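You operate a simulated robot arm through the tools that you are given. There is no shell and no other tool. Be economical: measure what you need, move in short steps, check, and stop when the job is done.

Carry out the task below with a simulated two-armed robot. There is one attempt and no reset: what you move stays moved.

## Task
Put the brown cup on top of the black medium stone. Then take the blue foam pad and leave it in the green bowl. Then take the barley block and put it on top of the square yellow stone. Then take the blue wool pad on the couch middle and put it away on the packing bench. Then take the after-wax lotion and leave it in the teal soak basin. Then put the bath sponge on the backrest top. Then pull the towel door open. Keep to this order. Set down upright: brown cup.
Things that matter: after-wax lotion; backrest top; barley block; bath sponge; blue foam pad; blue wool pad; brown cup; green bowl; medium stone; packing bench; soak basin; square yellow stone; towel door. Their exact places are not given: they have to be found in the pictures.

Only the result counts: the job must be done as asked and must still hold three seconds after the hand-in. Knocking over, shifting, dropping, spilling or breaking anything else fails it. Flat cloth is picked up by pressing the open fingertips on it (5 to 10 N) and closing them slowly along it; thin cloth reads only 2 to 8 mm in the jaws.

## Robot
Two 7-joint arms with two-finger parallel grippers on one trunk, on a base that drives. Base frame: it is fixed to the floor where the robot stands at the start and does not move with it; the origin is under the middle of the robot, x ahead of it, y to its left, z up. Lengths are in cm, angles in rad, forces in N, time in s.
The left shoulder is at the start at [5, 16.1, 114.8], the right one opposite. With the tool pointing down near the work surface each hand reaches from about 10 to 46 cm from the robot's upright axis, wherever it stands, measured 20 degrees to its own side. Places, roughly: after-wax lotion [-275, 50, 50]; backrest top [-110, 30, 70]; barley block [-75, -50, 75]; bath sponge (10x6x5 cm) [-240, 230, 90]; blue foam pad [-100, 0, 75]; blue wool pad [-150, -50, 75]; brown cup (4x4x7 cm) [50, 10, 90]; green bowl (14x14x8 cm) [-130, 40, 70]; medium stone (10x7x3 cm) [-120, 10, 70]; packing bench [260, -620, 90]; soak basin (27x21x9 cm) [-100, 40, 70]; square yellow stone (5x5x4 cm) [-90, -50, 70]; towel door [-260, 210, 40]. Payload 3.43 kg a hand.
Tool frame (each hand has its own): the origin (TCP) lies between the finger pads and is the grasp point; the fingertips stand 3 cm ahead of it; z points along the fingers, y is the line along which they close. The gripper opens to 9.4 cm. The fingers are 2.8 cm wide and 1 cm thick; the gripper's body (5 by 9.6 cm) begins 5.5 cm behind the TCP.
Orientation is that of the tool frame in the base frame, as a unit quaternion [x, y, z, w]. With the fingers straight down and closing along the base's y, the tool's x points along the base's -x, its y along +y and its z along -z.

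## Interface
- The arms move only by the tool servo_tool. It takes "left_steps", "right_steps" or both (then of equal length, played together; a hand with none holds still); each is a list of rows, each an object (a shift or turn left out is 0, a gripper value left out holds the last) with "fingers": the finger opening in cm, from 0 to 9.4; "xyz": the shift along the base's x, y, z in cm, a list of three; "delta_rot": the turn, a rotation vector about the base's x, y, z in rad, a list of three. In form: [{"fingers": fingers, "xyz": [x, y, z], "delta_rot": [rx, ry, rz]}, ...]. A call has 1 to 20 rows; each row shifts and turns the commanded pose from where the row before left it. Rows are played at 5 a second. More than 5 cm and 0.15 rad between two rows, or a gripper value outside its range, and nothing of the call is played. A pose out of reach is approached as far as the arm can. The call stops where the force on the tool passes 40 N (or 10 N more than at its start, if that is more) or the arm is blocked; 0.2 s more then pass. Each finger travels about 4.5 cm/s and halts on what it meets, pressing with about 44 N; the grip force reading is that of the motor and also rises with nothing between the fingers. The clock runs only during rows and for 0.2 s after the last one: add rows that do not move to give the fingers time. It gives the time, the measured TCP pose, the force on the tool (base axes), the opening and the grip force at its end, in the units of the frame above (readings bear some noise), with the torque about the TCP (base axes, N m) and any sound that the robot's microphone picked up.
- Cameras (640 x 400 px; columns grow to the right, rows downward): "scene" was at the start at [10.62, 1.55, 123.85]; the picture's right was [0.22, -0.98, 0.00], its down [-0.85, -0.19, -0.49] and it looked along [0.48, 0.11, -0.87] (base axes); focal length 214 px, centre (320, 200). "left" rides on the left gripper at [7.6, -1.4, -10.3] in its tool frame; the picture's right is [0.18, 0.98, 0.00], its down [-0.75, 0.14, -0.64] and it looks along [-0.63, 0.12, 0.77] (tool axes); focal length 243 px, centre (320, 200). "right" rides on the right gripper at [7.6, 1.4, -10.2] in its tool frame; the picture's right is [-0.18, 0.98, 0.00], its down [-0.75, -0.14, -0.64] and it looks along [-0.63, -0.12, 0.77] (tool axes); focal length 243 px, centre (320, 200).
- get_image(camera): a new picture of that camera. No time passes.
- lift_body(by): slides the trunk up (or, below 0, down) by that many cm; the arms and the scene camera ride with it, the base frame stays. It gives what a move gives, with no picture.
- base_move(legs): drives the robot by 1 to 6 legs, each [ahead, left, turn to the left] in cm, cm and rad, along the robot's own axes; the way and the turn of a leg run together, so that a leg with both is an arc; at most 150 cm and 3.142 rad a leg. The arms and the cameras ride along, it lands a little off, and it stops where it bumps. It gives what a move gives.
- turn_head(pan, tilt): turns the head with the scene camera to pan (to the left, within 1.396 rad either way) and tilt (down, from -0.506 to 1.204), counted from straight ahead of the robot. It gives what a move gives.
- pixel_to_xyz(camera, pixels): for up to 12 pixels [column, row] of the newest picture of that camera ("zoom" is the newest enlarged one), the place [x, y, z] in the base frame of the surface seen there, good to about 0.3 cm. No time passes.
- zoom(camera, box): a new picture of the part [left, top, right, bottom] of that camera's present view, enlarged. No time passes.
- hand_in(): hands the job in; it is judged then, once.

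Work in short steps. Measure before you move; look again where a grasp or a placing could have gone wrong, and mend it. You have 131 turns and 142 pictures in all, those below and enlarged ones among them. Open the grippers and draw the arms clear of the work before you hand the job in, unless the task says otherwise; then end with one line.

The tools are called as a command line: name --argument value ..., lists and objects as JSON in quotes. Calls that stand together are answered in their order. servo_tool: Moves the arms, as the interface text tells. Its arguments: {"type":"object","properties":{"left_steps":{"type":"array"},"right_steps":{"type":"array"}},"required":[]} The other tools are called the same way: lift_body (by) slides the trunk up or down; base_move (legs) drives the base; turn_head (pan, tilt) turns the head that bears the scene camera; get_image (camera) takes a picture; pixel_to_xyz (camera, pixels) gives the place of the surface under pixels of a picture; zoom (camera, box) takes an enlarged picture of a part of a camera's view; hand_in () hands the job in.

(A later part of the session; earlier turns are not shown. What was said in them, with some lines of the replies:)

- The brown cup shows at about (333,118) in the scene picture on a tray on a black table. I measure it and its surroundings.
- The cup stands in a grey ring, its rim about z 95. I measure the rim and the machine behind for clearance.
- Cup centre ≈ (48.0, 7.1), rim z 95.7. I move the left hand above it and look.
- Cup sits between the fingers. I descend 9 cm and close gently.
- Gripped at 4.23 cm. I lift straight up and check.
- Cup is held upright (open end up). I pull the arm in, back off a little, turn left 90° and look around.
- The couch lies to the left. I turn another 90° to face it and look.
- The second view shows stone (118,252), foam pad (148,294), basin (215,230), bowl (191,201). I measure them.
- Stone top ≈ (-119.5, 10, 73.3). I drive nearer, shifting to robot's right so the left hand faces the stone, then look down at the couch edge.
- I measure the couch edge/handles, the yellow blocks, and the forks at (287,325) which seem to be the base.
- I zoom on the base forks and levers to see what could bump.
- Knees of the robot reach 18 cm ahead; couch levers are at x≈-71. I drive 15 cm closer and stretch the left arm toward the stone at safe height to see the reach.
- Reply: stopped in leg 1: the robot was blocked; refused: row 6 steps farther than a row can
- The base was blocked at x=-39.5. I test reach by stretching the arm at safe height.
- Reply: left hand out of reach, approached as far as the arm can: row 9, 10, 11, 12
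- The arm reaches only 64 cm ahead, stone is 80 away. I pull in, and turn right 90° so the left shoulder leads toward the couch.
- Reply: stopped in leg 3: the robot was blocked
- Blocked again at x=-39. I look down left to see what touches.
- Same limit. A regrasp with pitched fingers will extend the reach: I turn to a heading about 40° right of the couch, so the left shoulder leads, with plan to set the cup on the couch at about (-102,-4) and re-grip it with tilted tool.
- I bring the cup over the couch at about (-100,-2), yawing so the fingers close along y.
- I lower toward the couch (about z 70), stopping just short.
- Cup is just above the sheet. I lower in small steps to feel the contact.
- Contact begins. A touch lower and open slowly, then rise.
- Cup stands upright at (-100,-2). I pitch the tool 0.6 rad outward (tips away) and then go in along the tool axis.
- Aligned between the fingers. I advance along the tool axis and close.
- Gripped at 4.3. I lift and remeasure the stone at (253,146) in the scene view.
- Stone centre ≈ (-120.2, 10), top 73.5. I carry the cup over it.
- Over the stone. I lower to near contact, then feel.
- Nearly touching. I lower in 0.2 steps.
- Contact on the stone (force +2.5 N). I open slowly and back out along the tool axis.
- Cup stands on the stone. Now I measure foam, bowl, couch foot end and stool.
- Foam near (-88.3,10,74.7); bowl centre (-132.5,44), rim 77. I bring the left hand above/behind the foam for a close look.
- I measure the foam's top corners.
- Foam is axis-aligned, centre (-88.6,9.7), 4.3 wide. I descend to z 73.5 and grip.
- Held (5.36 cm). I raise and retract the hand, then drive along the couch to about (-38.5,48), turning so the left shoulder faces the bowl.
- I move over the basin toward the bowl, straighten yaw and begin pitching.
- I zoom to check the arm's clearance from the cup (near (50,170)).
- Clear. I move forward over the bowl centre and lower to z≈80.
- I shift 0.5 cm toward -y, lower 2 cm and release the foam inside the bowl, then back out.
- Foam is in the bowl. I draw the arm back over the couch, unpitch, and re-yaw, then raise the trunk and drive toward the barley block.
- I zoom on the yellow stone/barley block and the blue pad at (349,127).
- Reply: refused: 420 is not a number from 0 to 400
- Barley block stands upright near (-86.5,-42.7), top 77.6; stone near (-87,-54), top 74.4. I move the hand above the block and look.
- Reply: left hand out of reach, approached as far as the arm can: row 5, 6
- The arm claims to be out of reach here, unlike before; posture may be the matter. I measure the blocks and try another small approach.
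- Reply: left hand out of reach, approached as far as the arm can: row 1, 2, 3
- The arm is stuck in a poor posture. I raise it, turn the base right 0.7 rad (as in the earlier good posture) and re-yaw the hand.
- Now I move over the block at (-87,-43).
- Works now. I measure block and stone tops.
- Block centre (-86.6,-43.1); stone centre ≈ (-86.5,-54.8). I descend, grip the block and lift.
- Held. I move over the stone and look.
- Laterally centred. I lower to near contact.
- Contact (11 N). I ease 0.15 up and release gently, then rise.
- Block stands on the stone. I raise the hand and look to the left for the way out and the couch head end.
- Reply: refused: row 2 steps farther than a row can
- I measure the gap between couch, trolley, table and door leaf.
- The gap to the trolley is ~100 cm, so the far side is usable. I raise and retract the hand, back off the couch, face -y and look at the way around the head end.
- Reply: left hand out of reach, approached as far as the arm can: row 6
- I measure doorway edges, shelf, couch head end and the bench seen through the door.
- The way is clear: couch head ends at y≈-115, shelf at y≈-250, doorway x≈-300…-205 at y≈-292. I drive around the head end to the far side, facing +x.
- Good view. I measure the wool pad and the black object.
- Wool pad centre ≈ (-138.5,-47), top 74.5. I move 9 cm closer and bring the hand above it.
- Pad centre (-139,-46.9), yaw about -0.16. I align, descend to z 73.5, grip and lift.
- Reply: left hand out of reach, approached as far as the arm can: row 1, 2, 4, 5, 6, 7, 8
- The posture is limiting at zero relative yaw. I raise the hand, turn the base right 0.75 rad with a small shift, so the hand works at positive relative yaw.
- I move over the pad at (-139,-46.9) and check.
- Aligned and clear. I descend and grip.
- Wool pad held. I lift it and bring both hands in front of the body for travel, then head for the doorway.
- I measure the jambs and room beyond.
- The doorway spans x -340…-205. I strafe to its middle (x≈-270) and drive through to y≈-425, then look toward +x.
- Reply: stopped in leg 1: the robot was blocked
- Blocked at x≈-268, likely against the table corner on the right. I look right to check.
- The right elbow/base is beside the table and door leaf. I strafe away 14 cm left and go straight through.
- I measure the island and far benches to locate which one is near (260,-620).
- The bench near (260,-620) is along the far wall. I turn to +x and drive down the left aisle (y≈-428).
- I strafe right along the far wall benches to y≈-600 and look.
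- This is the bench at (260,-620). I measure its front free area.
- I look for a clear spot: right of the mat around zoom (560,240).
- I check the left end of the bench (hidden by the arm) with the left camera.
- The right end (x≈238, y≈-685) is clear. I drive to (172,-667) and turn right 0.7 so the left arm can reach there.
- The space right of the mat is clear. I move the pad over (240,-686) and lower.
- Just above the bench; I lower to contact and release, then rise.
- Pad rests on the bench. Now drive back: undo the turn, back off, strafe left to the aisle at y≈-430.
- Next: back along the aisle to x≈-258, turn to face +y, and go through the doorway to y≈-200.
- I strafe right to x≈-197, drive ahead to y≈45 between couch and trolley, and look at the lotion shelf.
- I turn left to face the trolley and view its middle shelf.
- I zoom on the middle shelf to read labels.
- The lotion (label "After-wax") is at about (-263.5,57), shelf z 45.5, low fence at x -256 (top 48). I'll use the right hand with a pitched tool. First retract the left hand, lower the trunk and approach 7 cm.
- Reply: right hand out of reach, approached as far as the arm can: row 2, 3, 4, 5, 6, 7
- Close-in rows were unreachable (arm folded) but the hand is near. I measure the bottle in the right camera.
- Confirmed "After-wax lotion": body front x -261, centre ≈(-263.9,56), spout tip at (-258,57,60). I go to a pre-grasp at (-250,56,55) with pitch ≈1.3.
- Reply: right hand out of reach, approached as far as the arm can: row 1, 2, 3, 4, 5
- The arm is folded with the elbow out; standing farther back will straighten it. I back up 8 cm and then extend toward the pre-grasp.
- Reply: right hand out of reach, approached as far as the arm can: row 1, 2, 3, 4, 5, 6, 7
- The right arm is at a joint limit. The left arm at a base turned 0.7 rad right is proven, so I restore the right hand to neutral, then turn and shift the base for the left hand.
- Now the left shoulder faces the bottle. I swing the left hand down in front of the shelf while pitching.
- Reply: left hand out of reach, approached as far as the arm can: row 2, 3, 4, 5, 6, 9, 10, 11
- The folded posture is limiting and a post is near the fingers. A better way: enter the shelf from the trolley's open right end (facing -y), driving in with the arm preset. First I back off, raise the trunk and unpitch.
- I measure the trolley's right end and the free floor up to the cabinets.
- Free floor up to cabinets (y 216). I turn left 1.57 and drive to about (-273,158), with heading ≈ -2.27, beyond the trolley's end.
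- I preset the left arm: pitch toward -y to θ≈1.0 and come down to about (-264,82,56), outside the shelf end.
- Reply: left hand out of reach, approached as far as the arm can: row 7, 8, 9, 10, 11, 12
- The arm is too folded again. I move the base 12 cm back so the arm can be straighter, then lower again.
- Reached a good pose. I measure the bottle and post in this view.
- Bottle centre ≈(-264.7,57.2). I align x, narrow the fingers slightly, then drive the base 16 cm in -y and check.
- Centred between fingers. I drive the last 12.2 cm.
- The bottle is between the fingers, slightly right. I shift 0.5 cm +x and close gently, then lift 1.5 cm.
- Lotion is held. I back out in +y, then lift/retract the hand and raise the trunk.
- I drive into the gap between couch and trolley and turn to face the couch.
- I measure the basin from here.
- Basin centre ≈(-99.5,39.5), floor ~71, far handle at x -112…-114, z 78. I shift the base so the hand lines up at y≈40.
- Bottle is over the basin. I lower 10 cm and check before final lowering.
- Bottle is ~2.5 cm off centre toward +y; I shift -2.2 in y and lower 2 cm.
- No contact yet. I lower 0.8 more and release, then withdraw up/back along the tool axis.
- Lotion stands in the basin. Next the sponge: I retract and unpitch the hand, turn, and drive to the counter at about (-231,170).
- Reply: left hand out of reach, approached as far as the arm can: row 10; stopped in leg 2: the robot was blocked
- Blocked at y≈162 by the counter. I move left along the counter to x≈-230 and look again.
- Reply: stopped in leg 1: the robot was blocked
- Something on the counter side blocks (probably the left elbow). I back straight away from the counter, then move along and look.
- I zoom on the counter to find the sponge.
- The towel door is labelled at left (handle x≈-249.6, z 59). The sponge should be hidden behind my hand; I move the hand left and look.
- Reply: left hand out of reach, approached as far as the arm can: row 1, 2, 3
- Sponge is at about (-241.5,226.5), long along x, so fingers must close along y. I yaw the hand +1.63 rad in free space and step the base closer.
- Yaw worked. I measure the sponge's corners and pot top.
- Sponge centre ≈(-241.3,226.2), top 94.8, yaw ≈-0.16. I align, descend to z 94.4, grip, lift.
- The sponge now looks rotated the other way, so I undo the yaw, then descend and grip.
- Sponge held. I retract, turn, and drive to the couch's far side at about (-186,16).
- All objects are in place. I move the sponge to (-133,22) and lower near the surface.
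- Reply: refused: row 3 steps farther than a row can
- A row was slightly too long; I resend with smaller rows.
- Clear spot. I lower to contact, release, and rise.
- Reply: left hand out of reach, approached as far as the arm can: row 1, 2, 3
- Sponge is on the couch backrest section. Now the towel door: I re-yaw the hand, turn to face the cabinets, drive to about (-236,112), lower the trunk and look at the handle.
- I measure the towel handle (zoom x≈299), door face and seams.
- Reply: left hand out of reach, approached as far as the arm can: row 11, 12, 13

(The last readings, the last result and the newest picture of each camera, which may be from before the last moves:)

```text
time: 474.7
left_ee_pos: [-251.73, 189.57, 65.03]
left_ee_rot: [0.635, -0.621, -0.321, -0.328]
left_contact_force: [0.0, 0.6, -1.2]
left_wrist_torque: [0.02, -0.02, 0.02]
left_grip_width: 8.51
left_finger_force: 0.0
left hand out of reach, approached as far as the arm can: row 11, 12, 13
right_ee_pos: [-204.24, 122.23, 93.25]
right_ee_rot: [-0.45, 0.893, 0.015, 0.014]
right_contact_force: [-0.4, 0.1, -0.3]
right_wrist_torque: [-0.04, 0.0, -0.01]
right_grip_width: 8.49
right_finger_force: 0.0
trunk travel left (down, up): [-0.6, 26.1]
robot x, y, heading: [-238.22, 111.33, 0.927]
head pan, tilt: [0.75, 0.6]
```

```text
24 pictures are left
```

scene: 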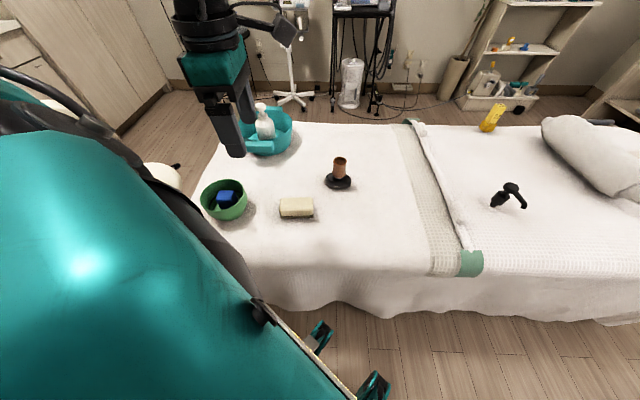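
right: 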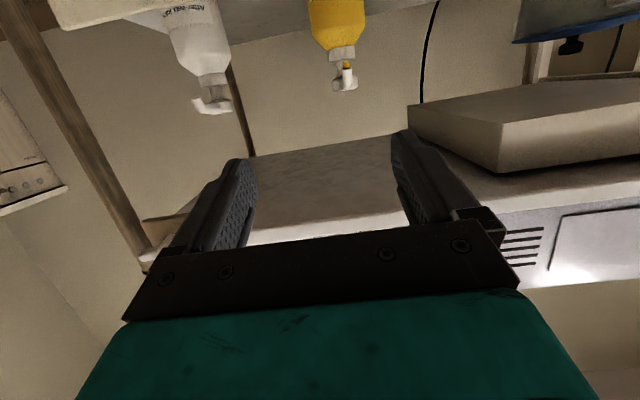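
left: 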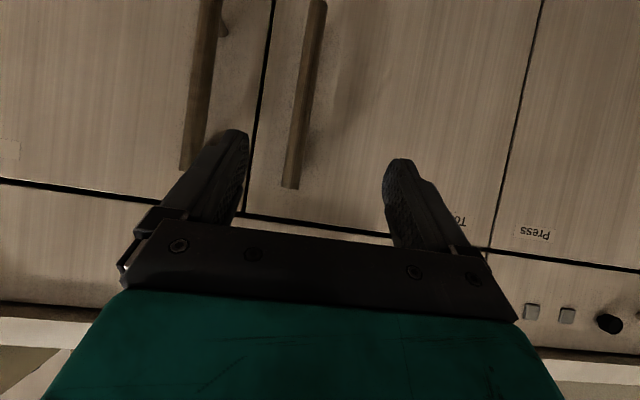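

Handle bar: x≈-249.8, y≈205.5, z 46–66; door face y 211, hinge x≈-281.7. I bring the hand back slightly, lower to z≈58, narrow the fingers, then drive toward the bar.

servo_tool --left_steps '[{"xyz": [1, -4, 0], "fingers": 5.5}, {"xyz": [0.9, -2, -2]}, {"xyz": [0, 0, -3]}, {"xyz": [0, 0, -2]}, {}]'

base_move --legs '[[9.6, 7.2, 0]]'

get_image --camera "left"

```text
time: 475.9
left_ee_pos: [-252.6, 189.62, 65.28]
left_ee_rot: [0.637, -0.619, -0.323, -0.326]
left_contact_force: [0.6, 0.0, 0.2]
left_wrist_torque: [0.0, 0.01, -0.01]
left_grip_width: 5.46
left_finger_force: 0.0
left hand out of reach, approached as far as the arm can: row 1, 2, 3, 4
right_ee_pos: [-204.17, 122.27, 93.26]
right_ee_rot: [-0.451, 0.892, 0.016, 0.013]
right_contact_force: [0.4, -0.1, -0.5]
right_wrist_torque: [0.0, 0.04, 0.01]
right_grip_width: 8.52
right_finger_force: 0.0
trunk travel left (down, up): [-0.6, 26.1]
robot x, y, heading: [-238.2, 111.43, 0.926]
head pan, tilt: [0.75, 0.6]
```

```text
time: 477.2
left_ee_pos: [-252.81, 201.26, 65.23]
left_ee_rot: [0.637, -0.619, -0.324, -0.326]
left_contact_force: [-0.3, -0.7, -0.7]
left_wrist_torque: [0.05, -0.01, -0.02]
left_grip_width: 5.51
left_finger_force: 0.0
right_ee_pos: [-204.34, 133.8, 93.28]
right_ee_rot: [-0.451, 0.892, 0.015, 0.013]
right_contact_force: [1.2, -1.0, -0.1]
right_wrist_torque: [0.01, 0.02, -0.03]
right_grip_width: 8.49
right_finger_force: 0.0
trunk travel left (down, up): [-0.6, 26.1]
robot x, y, heading: [-238.0, 123.2, 0.927]
head pan, tilt: [0.75, 0.6]
```

```text
23 pictures are left
```

left: 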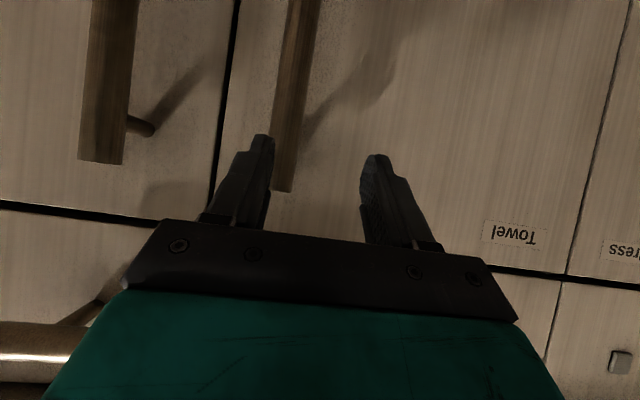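

The hand is 3 cm left of the bar at z 65 (bar top 66, tips at 63). I open to 8, shift the base 3 cm +x, then 3.9 cm forward, and close on the bar.

servo_tool --left_steps '[{"fingers": 8}, {}, {}]'

base_move --legs '[[1.8, -2.4, 0], [3.1, 2.3, 0]]'

get_image --camera "left"

servo_tool --left_steps '[{"fingers": 5}, {"fingers": 3.5}, {"fingers": 2}, {"fingers": 0.8}, {}, {}]'

get_image --camera "left"

```text
time: 478.0
left_ee_pos: [-252.83, 201.25, 65.26]
left_ee_rot: [0.637, -0.619, -0.323, -0.326]
left_contact_force: [-0.5, 0.0, 0.6]
left_wrist_torque: [0.0, 0.02, 0.02]
left_grip_width: 8.02
left_finger_force: 0.0
right_ee_pos: [-204.4, 133.9, 93.42]
right_ee_rot: [-0.452, 0.892, 0.016, 0.011]
right_contact_force: [0.8, 0.4, 0.1]
right_wrist_torque: [0.04, 0.01, 0.0]
right_grip_width: 8.5
right_finger_force: 0.0
trunk travel left (down, up): [-0.6, 26.1]
robot x, y, heading: [-238.36, 123.15, 0.926]
head pan, tilt: [0.75, 0.6]
```

```text
time: 479.3
left_ee_pos: [-249.91, 205.15, 65.26]
left_ee_rot: [0.638, -0.619, -0.324, -0.326]
left_contact_force: [0.2, 0.2, -0.4]
left_wrist_torque: [-0.03, -0.03, -0.01]
left_grip_width: 8.0
left_finger_force: 0.1
right_ee_pos: [-201.46, 137.82, 93.21]
right_ee_rot: [-0.452, 0.892, 0.015, 0.013]
right_contact_force: [-0.2, 0.2, -0.8]
right_wrist_torque: [-0.01, 0.01, 0.01]
right_grip_width: 8.5
right_finger_force: 0.0
trunk travel left (down, up): [-0.6, 26.1]
robot x, y, heading: [-235.51, 127.03, 0.925]
head pan, tilt: [0.75, 0.6]
```

```text
22 pictures are left
```

left: 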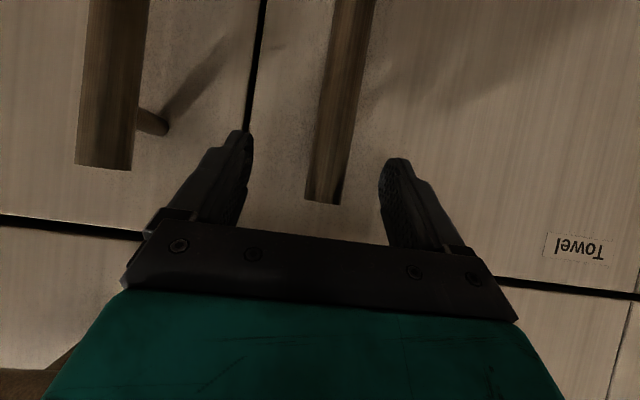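

```text
time: 480.7
left_ee_pos: [-250.24, 205.17, 65.1]
left_ee_rot: [0.639, -0.617, -0.326, -0.323]
left_contact_force: [-14.7, -3.0, 0.3]
left_wrist_torque: [-0.08, -0.04, 0.14]
left_grip_width: 2.57
left_finger_force: 45.2
right_ee_pos: [-201.51, 137.76, 93.36]
right_ee_rot: [-0.453, 0.892, 0.015, 0.012]
right_contact_force: [0.4, 0.0, -0.4]
right_wrist_torque: [-0.01, 0.0, -0.01]
right_grip_width: 8.5
right_finger_force: 0.1
trunk travel left (down, up): [-0.6, 26.1]
robot x, y, heading: [-235.05, 126.69, 0.927]
head pan, tilt: [0.75, 0.6]
```

```text
21 pictures are left
```

left: 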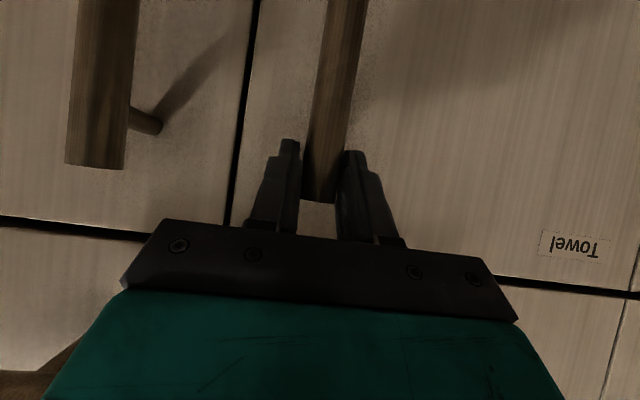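

Bar gripped (2.57 cm). I pull along the door's arc with the base: about 15°, then 30°.

base_move --legs '[[-4.1, -1.9, 0], [-3.9, -1.0, 0], [-4.2, -0.6, 0], [-4.2, -0.1, 0]]'

get_image --camera "scene"

get_image --camera "left"

```text
time: 483.0
left_ee_pos: [-256.17, 189.68, 65.24]
left_ee_rot: [0.636, -0.621, -0.319, -0.328]
left_contact_force: [16.3, -13.1, 2.5]
left_wrist_torque: [-0.56, 0.94, -0.12]
left_grip_width: 2.21
left_finger_force: 45.1
right_ee_pos: [-208.18, 122.48, 93.24]
right_ee_rot: [-0.451, 0.892, 0.016, 0.012]
right_contact_force: [0.1, -0.8, -0.2]
right_wrist_torque: [0.0, -0.01, -0.02]
right_grip_width: 8.48
right_finger_force: 0.1
trunk travel left (down, up): [-0.6, 26.1]
robot x, y, heading: [-242.4, 111.95, 0.931]
head pan, tilt: [0.75, 0.6]
```

```text
20 pictures are left
```

scene: 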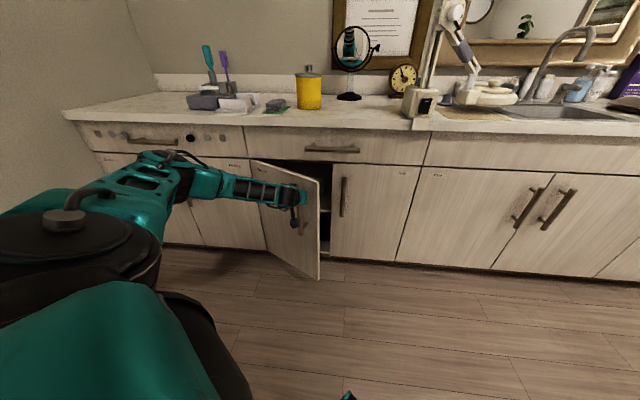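

```text
19 pictures are left
```

left: 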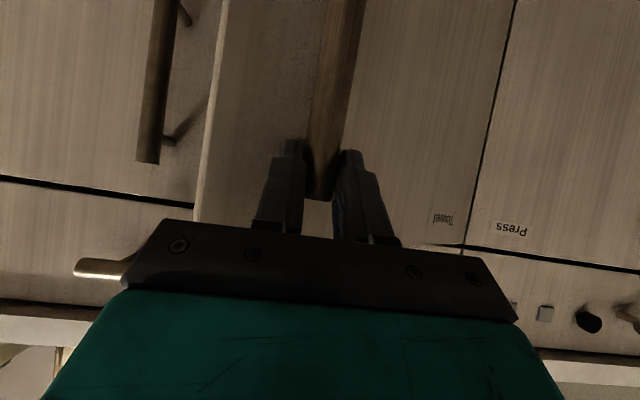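

Door is ~30° open. I open the fingers, raise above the bar, move around to the inner side of the door edge (right side), and check.

servo_tool --left_steps '[{"fingers": 4}, {"fingers": 6}, {}, {"xyz": [0, 0, 2]}, {"xyz": [0, 0, 2.5]}, {"xyz": [0, 0, 2.5]}, {"fingers": 3}, {"fingers": 0}, {}]'

base_move --legs '[[8.4, -11.2, 0], [8.2, 6.2, 0]]'

get_image --camera "scene"

get_image --camera "left"

```text
time: 485.0
left_ee_pos: [-256.34, 189.63, 72.05]
left_ee_rot: [0.637, -0.621, -0.319, -0.328]
left_contact_force: [-0.2, 0.4, -0.8]
left_wrist_torque: [-0.01, -0.03, 0.01]
left_grip_width: 0.01
left_finger_force: 7.7
right_ee_pos: [-208.2, 122.44, 93.26]
right_ee_rot: [-0.452, 0.892, 0.016, 0.013]
right_contact_force: [-0.1, -0.1, -1.0]
right_wrist_torque: [0.01, -0.01, 0.05]
right_grip_width: 8.5
right_finger_force: 0.1
trunk travel left (down, up): [-0.6, 26.1]
robot x, y, heading: [-242.15, 111.53, 0.928]
head pan, tilt: [0.75, 0.6]
```

```text
time: 487.1
left_ee_pos: [-242.22, 199.92, 71.89]
left_ee_rot: [0.636, -0.622, -0.318, -0.327]
left_contact_force: [-0.6, 0.0, -0.6]
left_wrist_torque: [-0.05, 0.02, 0.01]
left_grip_width: 0.03
left_finger_force: 32.7
right_ee_pos: [-194.26, 132.62, 93.31]
right_ee_rot: [-0.451, 0.892, 0.016, 0.013]
right_contact_force: [0.0, 0.1, 0.2]
right_wrist_torque: [0.0, 0.01, -0.03]
right_grip_width: 8.47
right_finger_force: 0.0
trunk travel left (down, up): [-0.6, 26.1]
robot x, y, heading: [-228.14, 122.03, 0.923]
head pan, tilt: [0.75, 0.6]
```

```text
18 pictures are left
```

scene: 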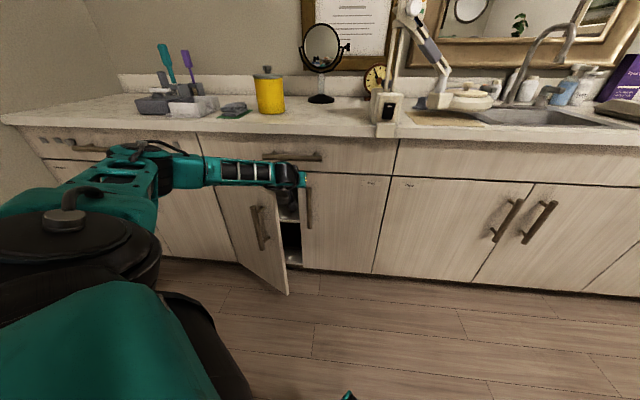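

```text
17 pictures are left
```

left: 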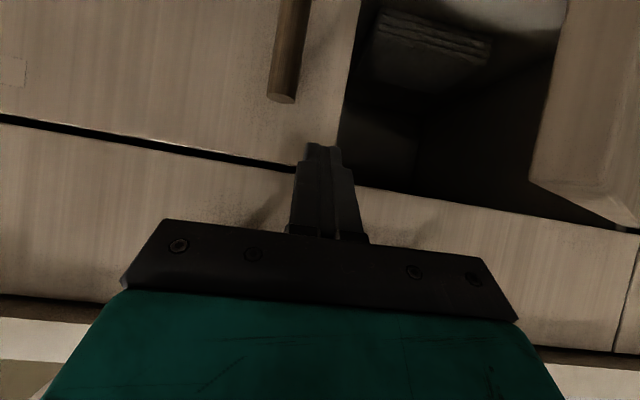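

Fingers are at the opening. I lower into the gap and sweep the base 30 cm in -x to push the door further open.

servo_tool --left_steps '[{"xyz": [-1.5, 0, -2]}, {"xyz": [0, 0, -2]}, {"xyz": [0, 0, -1.5]}, {}]'

base_move --legs '[[-9, 12, 0], [-9, 12, 0]]'

get_image --camera "scene"

```text
time: 488.1
left_ee_pos: [-243.66, 200.06, 66.45]
left_ee_rot: [0.636, -0.623, -0.318, -0.328]
left_contact_force: [2.9, -1.5, -0.3]
left_wrist_torque: [0.04, 0.09, 0.24]
left_grip_width: 0.01
left_finger_force: 32.3
right_ee_pos: [-194.24, 132.67, 93.31]
right_ee_rot: [-0.451, 0.892, 0.017, 0.013]
right_contact_force: [-0.1, -0.1, -0.1]
right_wrist_torque: [0.0, -0.04, 0.01]
right_grip_width: 8.51
right_finger_force: 0.0
trunk travel left (down, up): [-0.6, 26.1]
robot x, y, heading: [-228.05, 122.17, 0.924]
head pan, tilt: [0.75, 0.6]
```

```text
time: 488.9
left_ee_pos: [-243.6, 199.73, 66.3]
left_ee_rot: [0.63, -0.629, -0.304, -0.339]
left_contact_force: [0.6, -0.9, 1.1]
left_wrist_torque: [-0.01, 0.0, -0.01]
left_grip_width: 0.0
left_finger_force: 33.3
right_ee_pos: [-195.94, 132.58, 93.33]
right_ee_rot: [-0.449, 0.894, 0.016, 0.013]
right_contact_force: [0.6, 0.0, 0.5]
right_wrist_torque: [0.03, -0.02, 0.01]
right_grip_width: 8.51
right_finger_force: 0.0
trunk travel left (down, up): [-0.6, 26.1]
robot x, y, heading: [-230.26, 121.95, 0.923]
head pan, tilt: [0.75, 0.6]
stopped in leg 1: the force on the tool passed its limit (the readings are from after the stop); the commanded pose is now the measured one
```

```text
16 pictures are left
```

scene: 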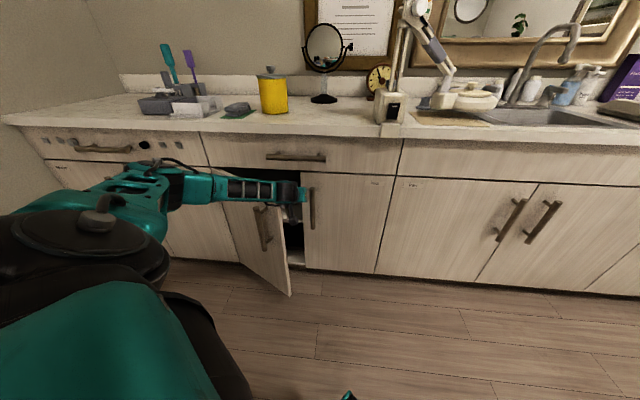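

The gripper body jammed on the door edge. I raise, step over the door top, hook the fingertips behind the inner face (z≈70), and pull/sweep it open.

servo_tool --left_steps '[{"xyz": [1, 0, 2]}, {"xyz": [0, 0, 3]}, {"xyz": [0, 0, 3.5]}, {}]'

base_move --legs '[[-6, 8, 0]]'

servo_tool --left_steps '[{"xyz": [0, 0.5, -2.5]}, {"xyz": [0, 0.5, -2.3]}, {}]'

base_move --legs '[[-7, 1, 0], [-6.8, 2.4, 0], [-7.2, 9.6, 0]]'

get_image --camera "scene"

```text
time: 489.9
left_ee_pos: [-242.36, 199.66, 75.08]
left_ee_rot: [0.631, -0.629, -0.304, -0.338]
left_contact_force: [0.1, -0.3, -0.8]
left_wrist_torque: [-0.02, -0.01, 0.0]
left_grip_width: 0.0
left_finger_force: 33.4
right_ee_pos: [-195.81, 132.57, 93.23]
right_ee_rot: [-0.449, 0.893, 0.016, 0.012]
right_contact_force: [0.8, 0.4, 0.0]
right_wrist_torque: [-0.03, -0.02, 0.02]
right_grip_width: 8.49
right_finger_force: 0.1
trunk travel left (down, up): [-0.6, 26.1]
robot x, y, heading: [-230.04, 122.0, 0.924]
head pan, tilt: [0.75, 0.6]
```

```text
time: 491.1
left_ee_pos: [-252.63, 199.94, 75.05]
left_ee_rot: [0.631, -0.629, -0.304, -0.339]
left_contact_force: [0.5, -0.3, -0.2]
left_wrist_torque: [0.01, 0.0, 0.01]
left_grip_width: 0.01
left_finger_force: 32.7
right_ee_pos: [-206.08, 132.56, 93.22]
right_ee_rot: [-0.45, 0.893, 0.016, 0.012]
right_contact_force: [-0.4, -0.2, -0.1]
right_wrist_torque: [-0.02, -0.02, -0.02]
right_grip_width: 8.49
right_finger_force: 0.0
trunk travel left (down, up): [-0.6, 26.1]
robot x, y, heading: [-239.91, 122.4, 0.931]
head pan, tilt: [0.75, 0.6]
```

```text
time: 491.9
left_ee_pos: [-252.69, 200.72, 70.06]
left_ee_rot: [0.632, -0.628, -0.305, -0.338]
left_contact_force: [-0.3, -0.3, -0.8]
left_wrist_torque: [0.0, -0.02, -0.05]
left_grip_width: 0.0
left_finger_force: 33.2
right_ee_pos: [-206.1, 132.62, 93.42]
right_ee_rot: [-0.45, 0.893, 0.016, 0.012]
right_contact_force: [0.0, 0.7, -0.4]
right_wrist_torque: [0.01, 0.03, 0.03]
right_grip_width: 8.49
right_finger_force: 0.1
trunk travel left (down, up): [-0.6, 26.1]
robot x, y, heading: [-239.8, 122.21, 0.924]
head pan, tilt: [0.75, 0.6]
```

```text
time: 494.0
left_ee_pos: [-264.61, 191.91, 70.16]
left_ee_rot: [-0.626, 0.633, 0.296, 0.346]
left_contact_force: [0.9, -0.6, 1.1]
left_wrist_torque: [0.0, 0.01, 0.03]
left_grip_width: 0.0
left_finger_force: 33.5
right_ee_pos: [-219.28, 123.93, 93.36]
right_ee_rot: [-0.449, 0.893, 0.016, 0.012]
right_contact_force: [-0.4, 0.5, 0.0]
right_wrist_torque: [-0.02, 0.01, 0.0]
right_grip_width: 8.48
right_finger_force: 0.2
trunk travel left (down, up): [-0.6, 26.1]
robot x, y, heading: [-253.47, 112.98, 0.923]
head pan, tilt: [0.75, 0.6]
stopped in leg 3: the robot was blocked; the commanded pose is now the measured one
```

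```text
15 pictures are left
```

scene: 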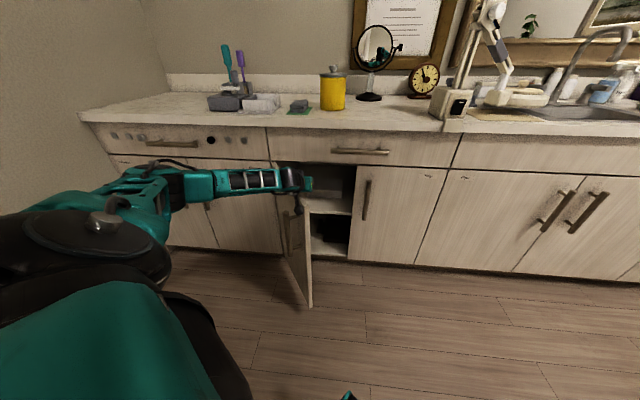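

Door is about 60° open; the base got blocked (near trolley), so I first move 4 cm away from it, then sweep the hand with the arm to push the door wider, and check.

base_move --legs '[[3.2, 2.4, 0]]'

servo_tool --left_steps '[{"xyz": [-2.5, -1.5, 0]}, {"xyz": [-2.5, -1.5, 0]}, {"xyz": [-2.5, -1.5, 0]}, {"xyz": [-2.5, -1.5, 0]}, {"xyz": [-2.5, -1, 0]}, {"xyz": [-2.5, -1, 0]}, {}]'

get_image --camera "scene"

```text
time: 494.8
left_ee_pos: [-263.61, 192.72, 69.43]
left_ee_rot: [-0.626, 0.638, 0.282, 0.349]
left_contact_force: [0.0, 0.9, 0.3]
left_wrist_torque: [0.01, 0.0, 0.0]
left_grip_width: 0.0
left_finger_force: 33.4
right_ee_pos: [-219.09, 125.2, 93.33]
right_ee_rot: [-0.449, 0.893, 0.015, 0.012]
right_contact_force: [-0.2, 0.4, 1.2]
right_wrist_torque: [-0.01, -0.02, 0.01]
right_grip_width: 8.53
right_finger_force: 0.0
trunk travel left (down, up): [-0.6, 26.1]
robot x, y, heading: [-252.86, 114.95, 0.923]
head pan, tilt: [0.75, 0.6]
stopped in leg 1: the robot was blocked; the commanded pose is now the measured one
```

```text
time: 495.4
left_ee_pos: [-265.97, 190.64, 70.16]
left_ee_rot: [-0.604, 0.652, 0.283, 0.361]
left_contact_force: [0.8, -0.5, -0.1]
left_wrist_torque: [0.01, 0.0, -0.03]
left_grip_width: 0.03
left_finger_force: 33.0
right_ee_pos: [-219.19, 125.09, 93.22]
right_ee_rot: [-0.447, 0.894, 0.016, 0.013]
right_contact_force: [0.0, -0.8, 0.2]
right_wrist_torque: [0.01, -0.01, -0.01]
right_grip_width: 8.48
right_finger_force: 0.0
trunk travel left (down, up): [-0.6, 26.1]
robot x, y, heading: [-253.18, 114.86, 0.918]
head pan, tilt: [0.75, 0.6]
stopped in row 2 (left hand): the force on the tool passed its limit (the readings are from after the stop); the commanded pose is now the measured one
```

```text
14 pictures are left
```

scene: 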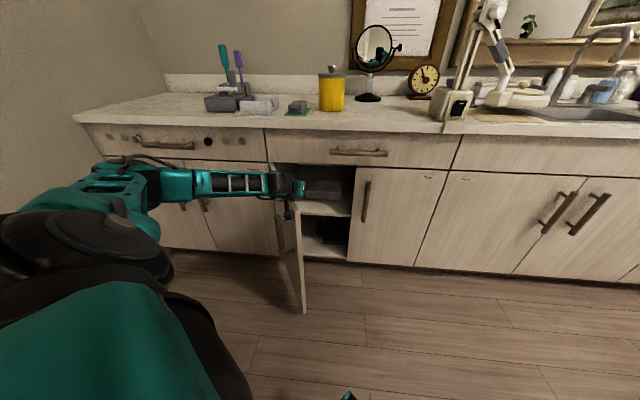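

Door is now ~65–70° open. I raise the hand clear of the door top, retreat, and measure the door edge.

servo_tool --left_steps '[{"xyz": [0.7, 0, 2]}, {"xyz": [0, 0, 3]}, {"xyz": [0, 0, 4]}, {}]'

lift_body --by 15

base_move --legs '[[12, -16, 0], [-3, -2.5, 0]]'

get_image --camera "scene"

```text
time: 496.4
left_ee_pos: [-265.41, 190.59, 79.13]
left_ee_rot: [-0.603, 0.653, 0.284, 0.36]
left_contact_force: [-0.4, 0.2, 0.2]
left_wrist_torque: [-0.01, 0.02, 0.01]
left_grip_width: 0.0
left_finger_force: 32.9
right_ee_pos: [-219.14, 125.18, 93.24]
right_ee_rot: [-0.447, 0.894, 0.015, 0.012]
right_contact_force: [0.4, 0.1, -0.3]
right_wrist_torque: [0.0, 0.04, -0.01]
right_grip_width: 8.52
right_finger_force: 0.1
trunk travel left (down, up): [-0.6, 26.1]
robot x, y, heading: [-253.07, 114.81, 0.92]
head pan, tilt: [0.75, 0.6]
```

```text
time: 498.1
left_ee_pos: [-265.38, 190.61, 94.09]
left_ee_rot: [-0.603, 0.653, 0.283, 0.361]
left_contact_force: [1.0, -0.8, -0.4]
left_wrist_torque: [0.03, -0.01, 0.01]
left_grip_width: 0.02
left_finger_force: 33.0
right_ee_pos: [-219.1, 125.14, 108.23]
right_ee_rot: [-0.447, 0.894, 0.015, 0.012]
right_contact_force: [0.9, 0.6, 0.5]
right_wrist_torque: [0.0, 0.04, -0.01]
right_grip_width: 8.49
right_finger_force: 0.0
trunk travel left (down, up): [-15.6, 11.1]
robot x, y, heading: [-253.26, 115.02, 0.915]
head pan, tilt: [0.75, 0.6]
```

```text
time: 500.2
left_ee_pos: [-245.0, 186.68, 94.07]
left_ee_rot: [-0.601, 0.654, 0.283, 0.362]
left_contact_force: [0.0, 0.3, 1.2]
left_wrist_torque: [-0.01, -0.02, -0.04]
left_grip_width: 0.0
left_finger_force: 33.2
right_ee_pos: [-199.01, 121.08, 108.44]
right_ee_rot: [-0.445, 0.895, 0.016, 0.013]
right_contact_force: [0.6, -0.1, -0.2]
right_wrist_torque: [0.03, 0.02, -0.01]
right_grip_width: 8.5
right_finger_force: 0.1
trunk travel left (down, up): [-15.6, 11.1]
robot x, y, heading: [-233.21, 110.5, 0.914]
head pan, tilt: [0.75, 0.6]
```

```text
13 pictures are left
5 turns are left
```

scene: 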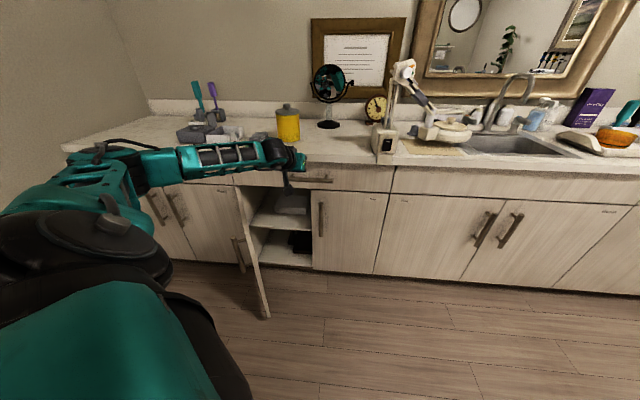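

The door stays open. I measure its edge for the angle, and open the gripper while retracting the hand away.

pixel_to_xyz --camera "scene" --pixels '[[263, 290], [256, 260], [250, 240], [243, 210]]'

servo_tool --left_steps '[{"xyz": [0, -4, 2], "fingers": 4}, {"xyz": [0, -4, 2], "fingers": 8}, {"xyz": [0, -4, 2]}, {"xyz": [0, -4, 1]}, {}, {}]'

turn_head --pan -1.39 --tilt 0.6

get_image --camera "scene"

```text
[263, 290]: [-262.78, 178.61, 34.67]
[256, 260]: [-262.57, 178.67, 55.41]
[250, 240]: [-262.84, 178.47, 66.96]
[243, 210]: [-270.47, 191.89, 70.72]
```

```text
time: 501.6
left_ee_pos: [-245.1, 170.48, 101.08]
left_ee_rot: [-0.602, 0.653, 0.283, 0.361]
left_contact_force: [0.4, -0.6, -0.1]
left_wrist_torque: [-0.02, 0.01, -0.01]
left_grip_width: 8.01
left_finger_force: 0.2
right_ee_pos: [-198.98, 121.19, 108.33]
right_ee_rot: [-0.446, 0.895, 0.015, 0.011]
right_contact_force: [0.0, -1.4, -0.3]
right_wrist_torque: [0.01, -0.04, 0.01]
right_grip_width: 8.51
right_finger_force: 0.1
trunk travel left (down, up): [-15.6, 11.1]
robot x, y, heading: [-232.89, 111.05, 0.917]
head pan, tilt: [0.75, 0.6]
```

```text
time: 503.6
left_ee_pos: [-245.1, 170.59, 101.07]
left_ee_rot: [-0.602, 0.654, 0.282, 0.36]
left_contact_force: [0.8, 0.0, -0.8]
left_wrist_torque: [-0.01, 0.0, 0.02]
left_grip_width: 8.0
left_finger_force: 0.0
right_ee_pos: [-199.0, 121.09, 108.23]
right_ee_rot: [-0.446, 0.895, 0.016, 0.012]
right_contact_force: [0.7, -0.5, 0.5]
right_wrist_torque: [-0.03, 0.02, -0.04]
right_grip_width: 8.47
right_finger_force: 0.0
trunk travel left (down, up): [-15.6, 11.1]
robot x, y, heading: [-233.01, 110.96, 0.913]
head pan, tilt: [-1.389, 0.6]
```

```text
12 pictures are left
4 turns are left
```

scene: 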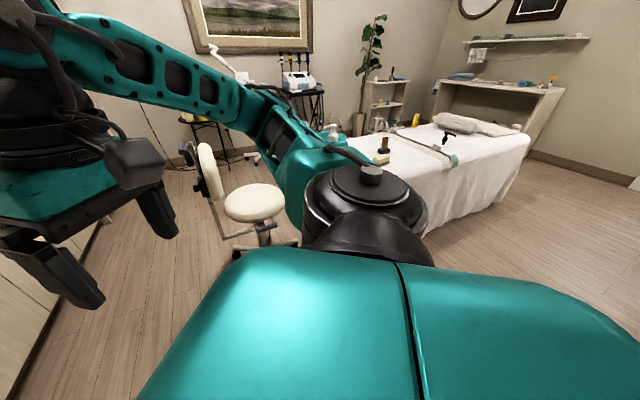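

The door edge at (-262.8,178.5) means it stands about 60° open. The cup, lotion and barley block are still standing in the last picture, and both hands are empty, open and clear, so I hand in.

hand_in

```text
The job is handed in.
```

I did all seven steps in the order you asked and handed the job in, with the towel door left about 60° open.
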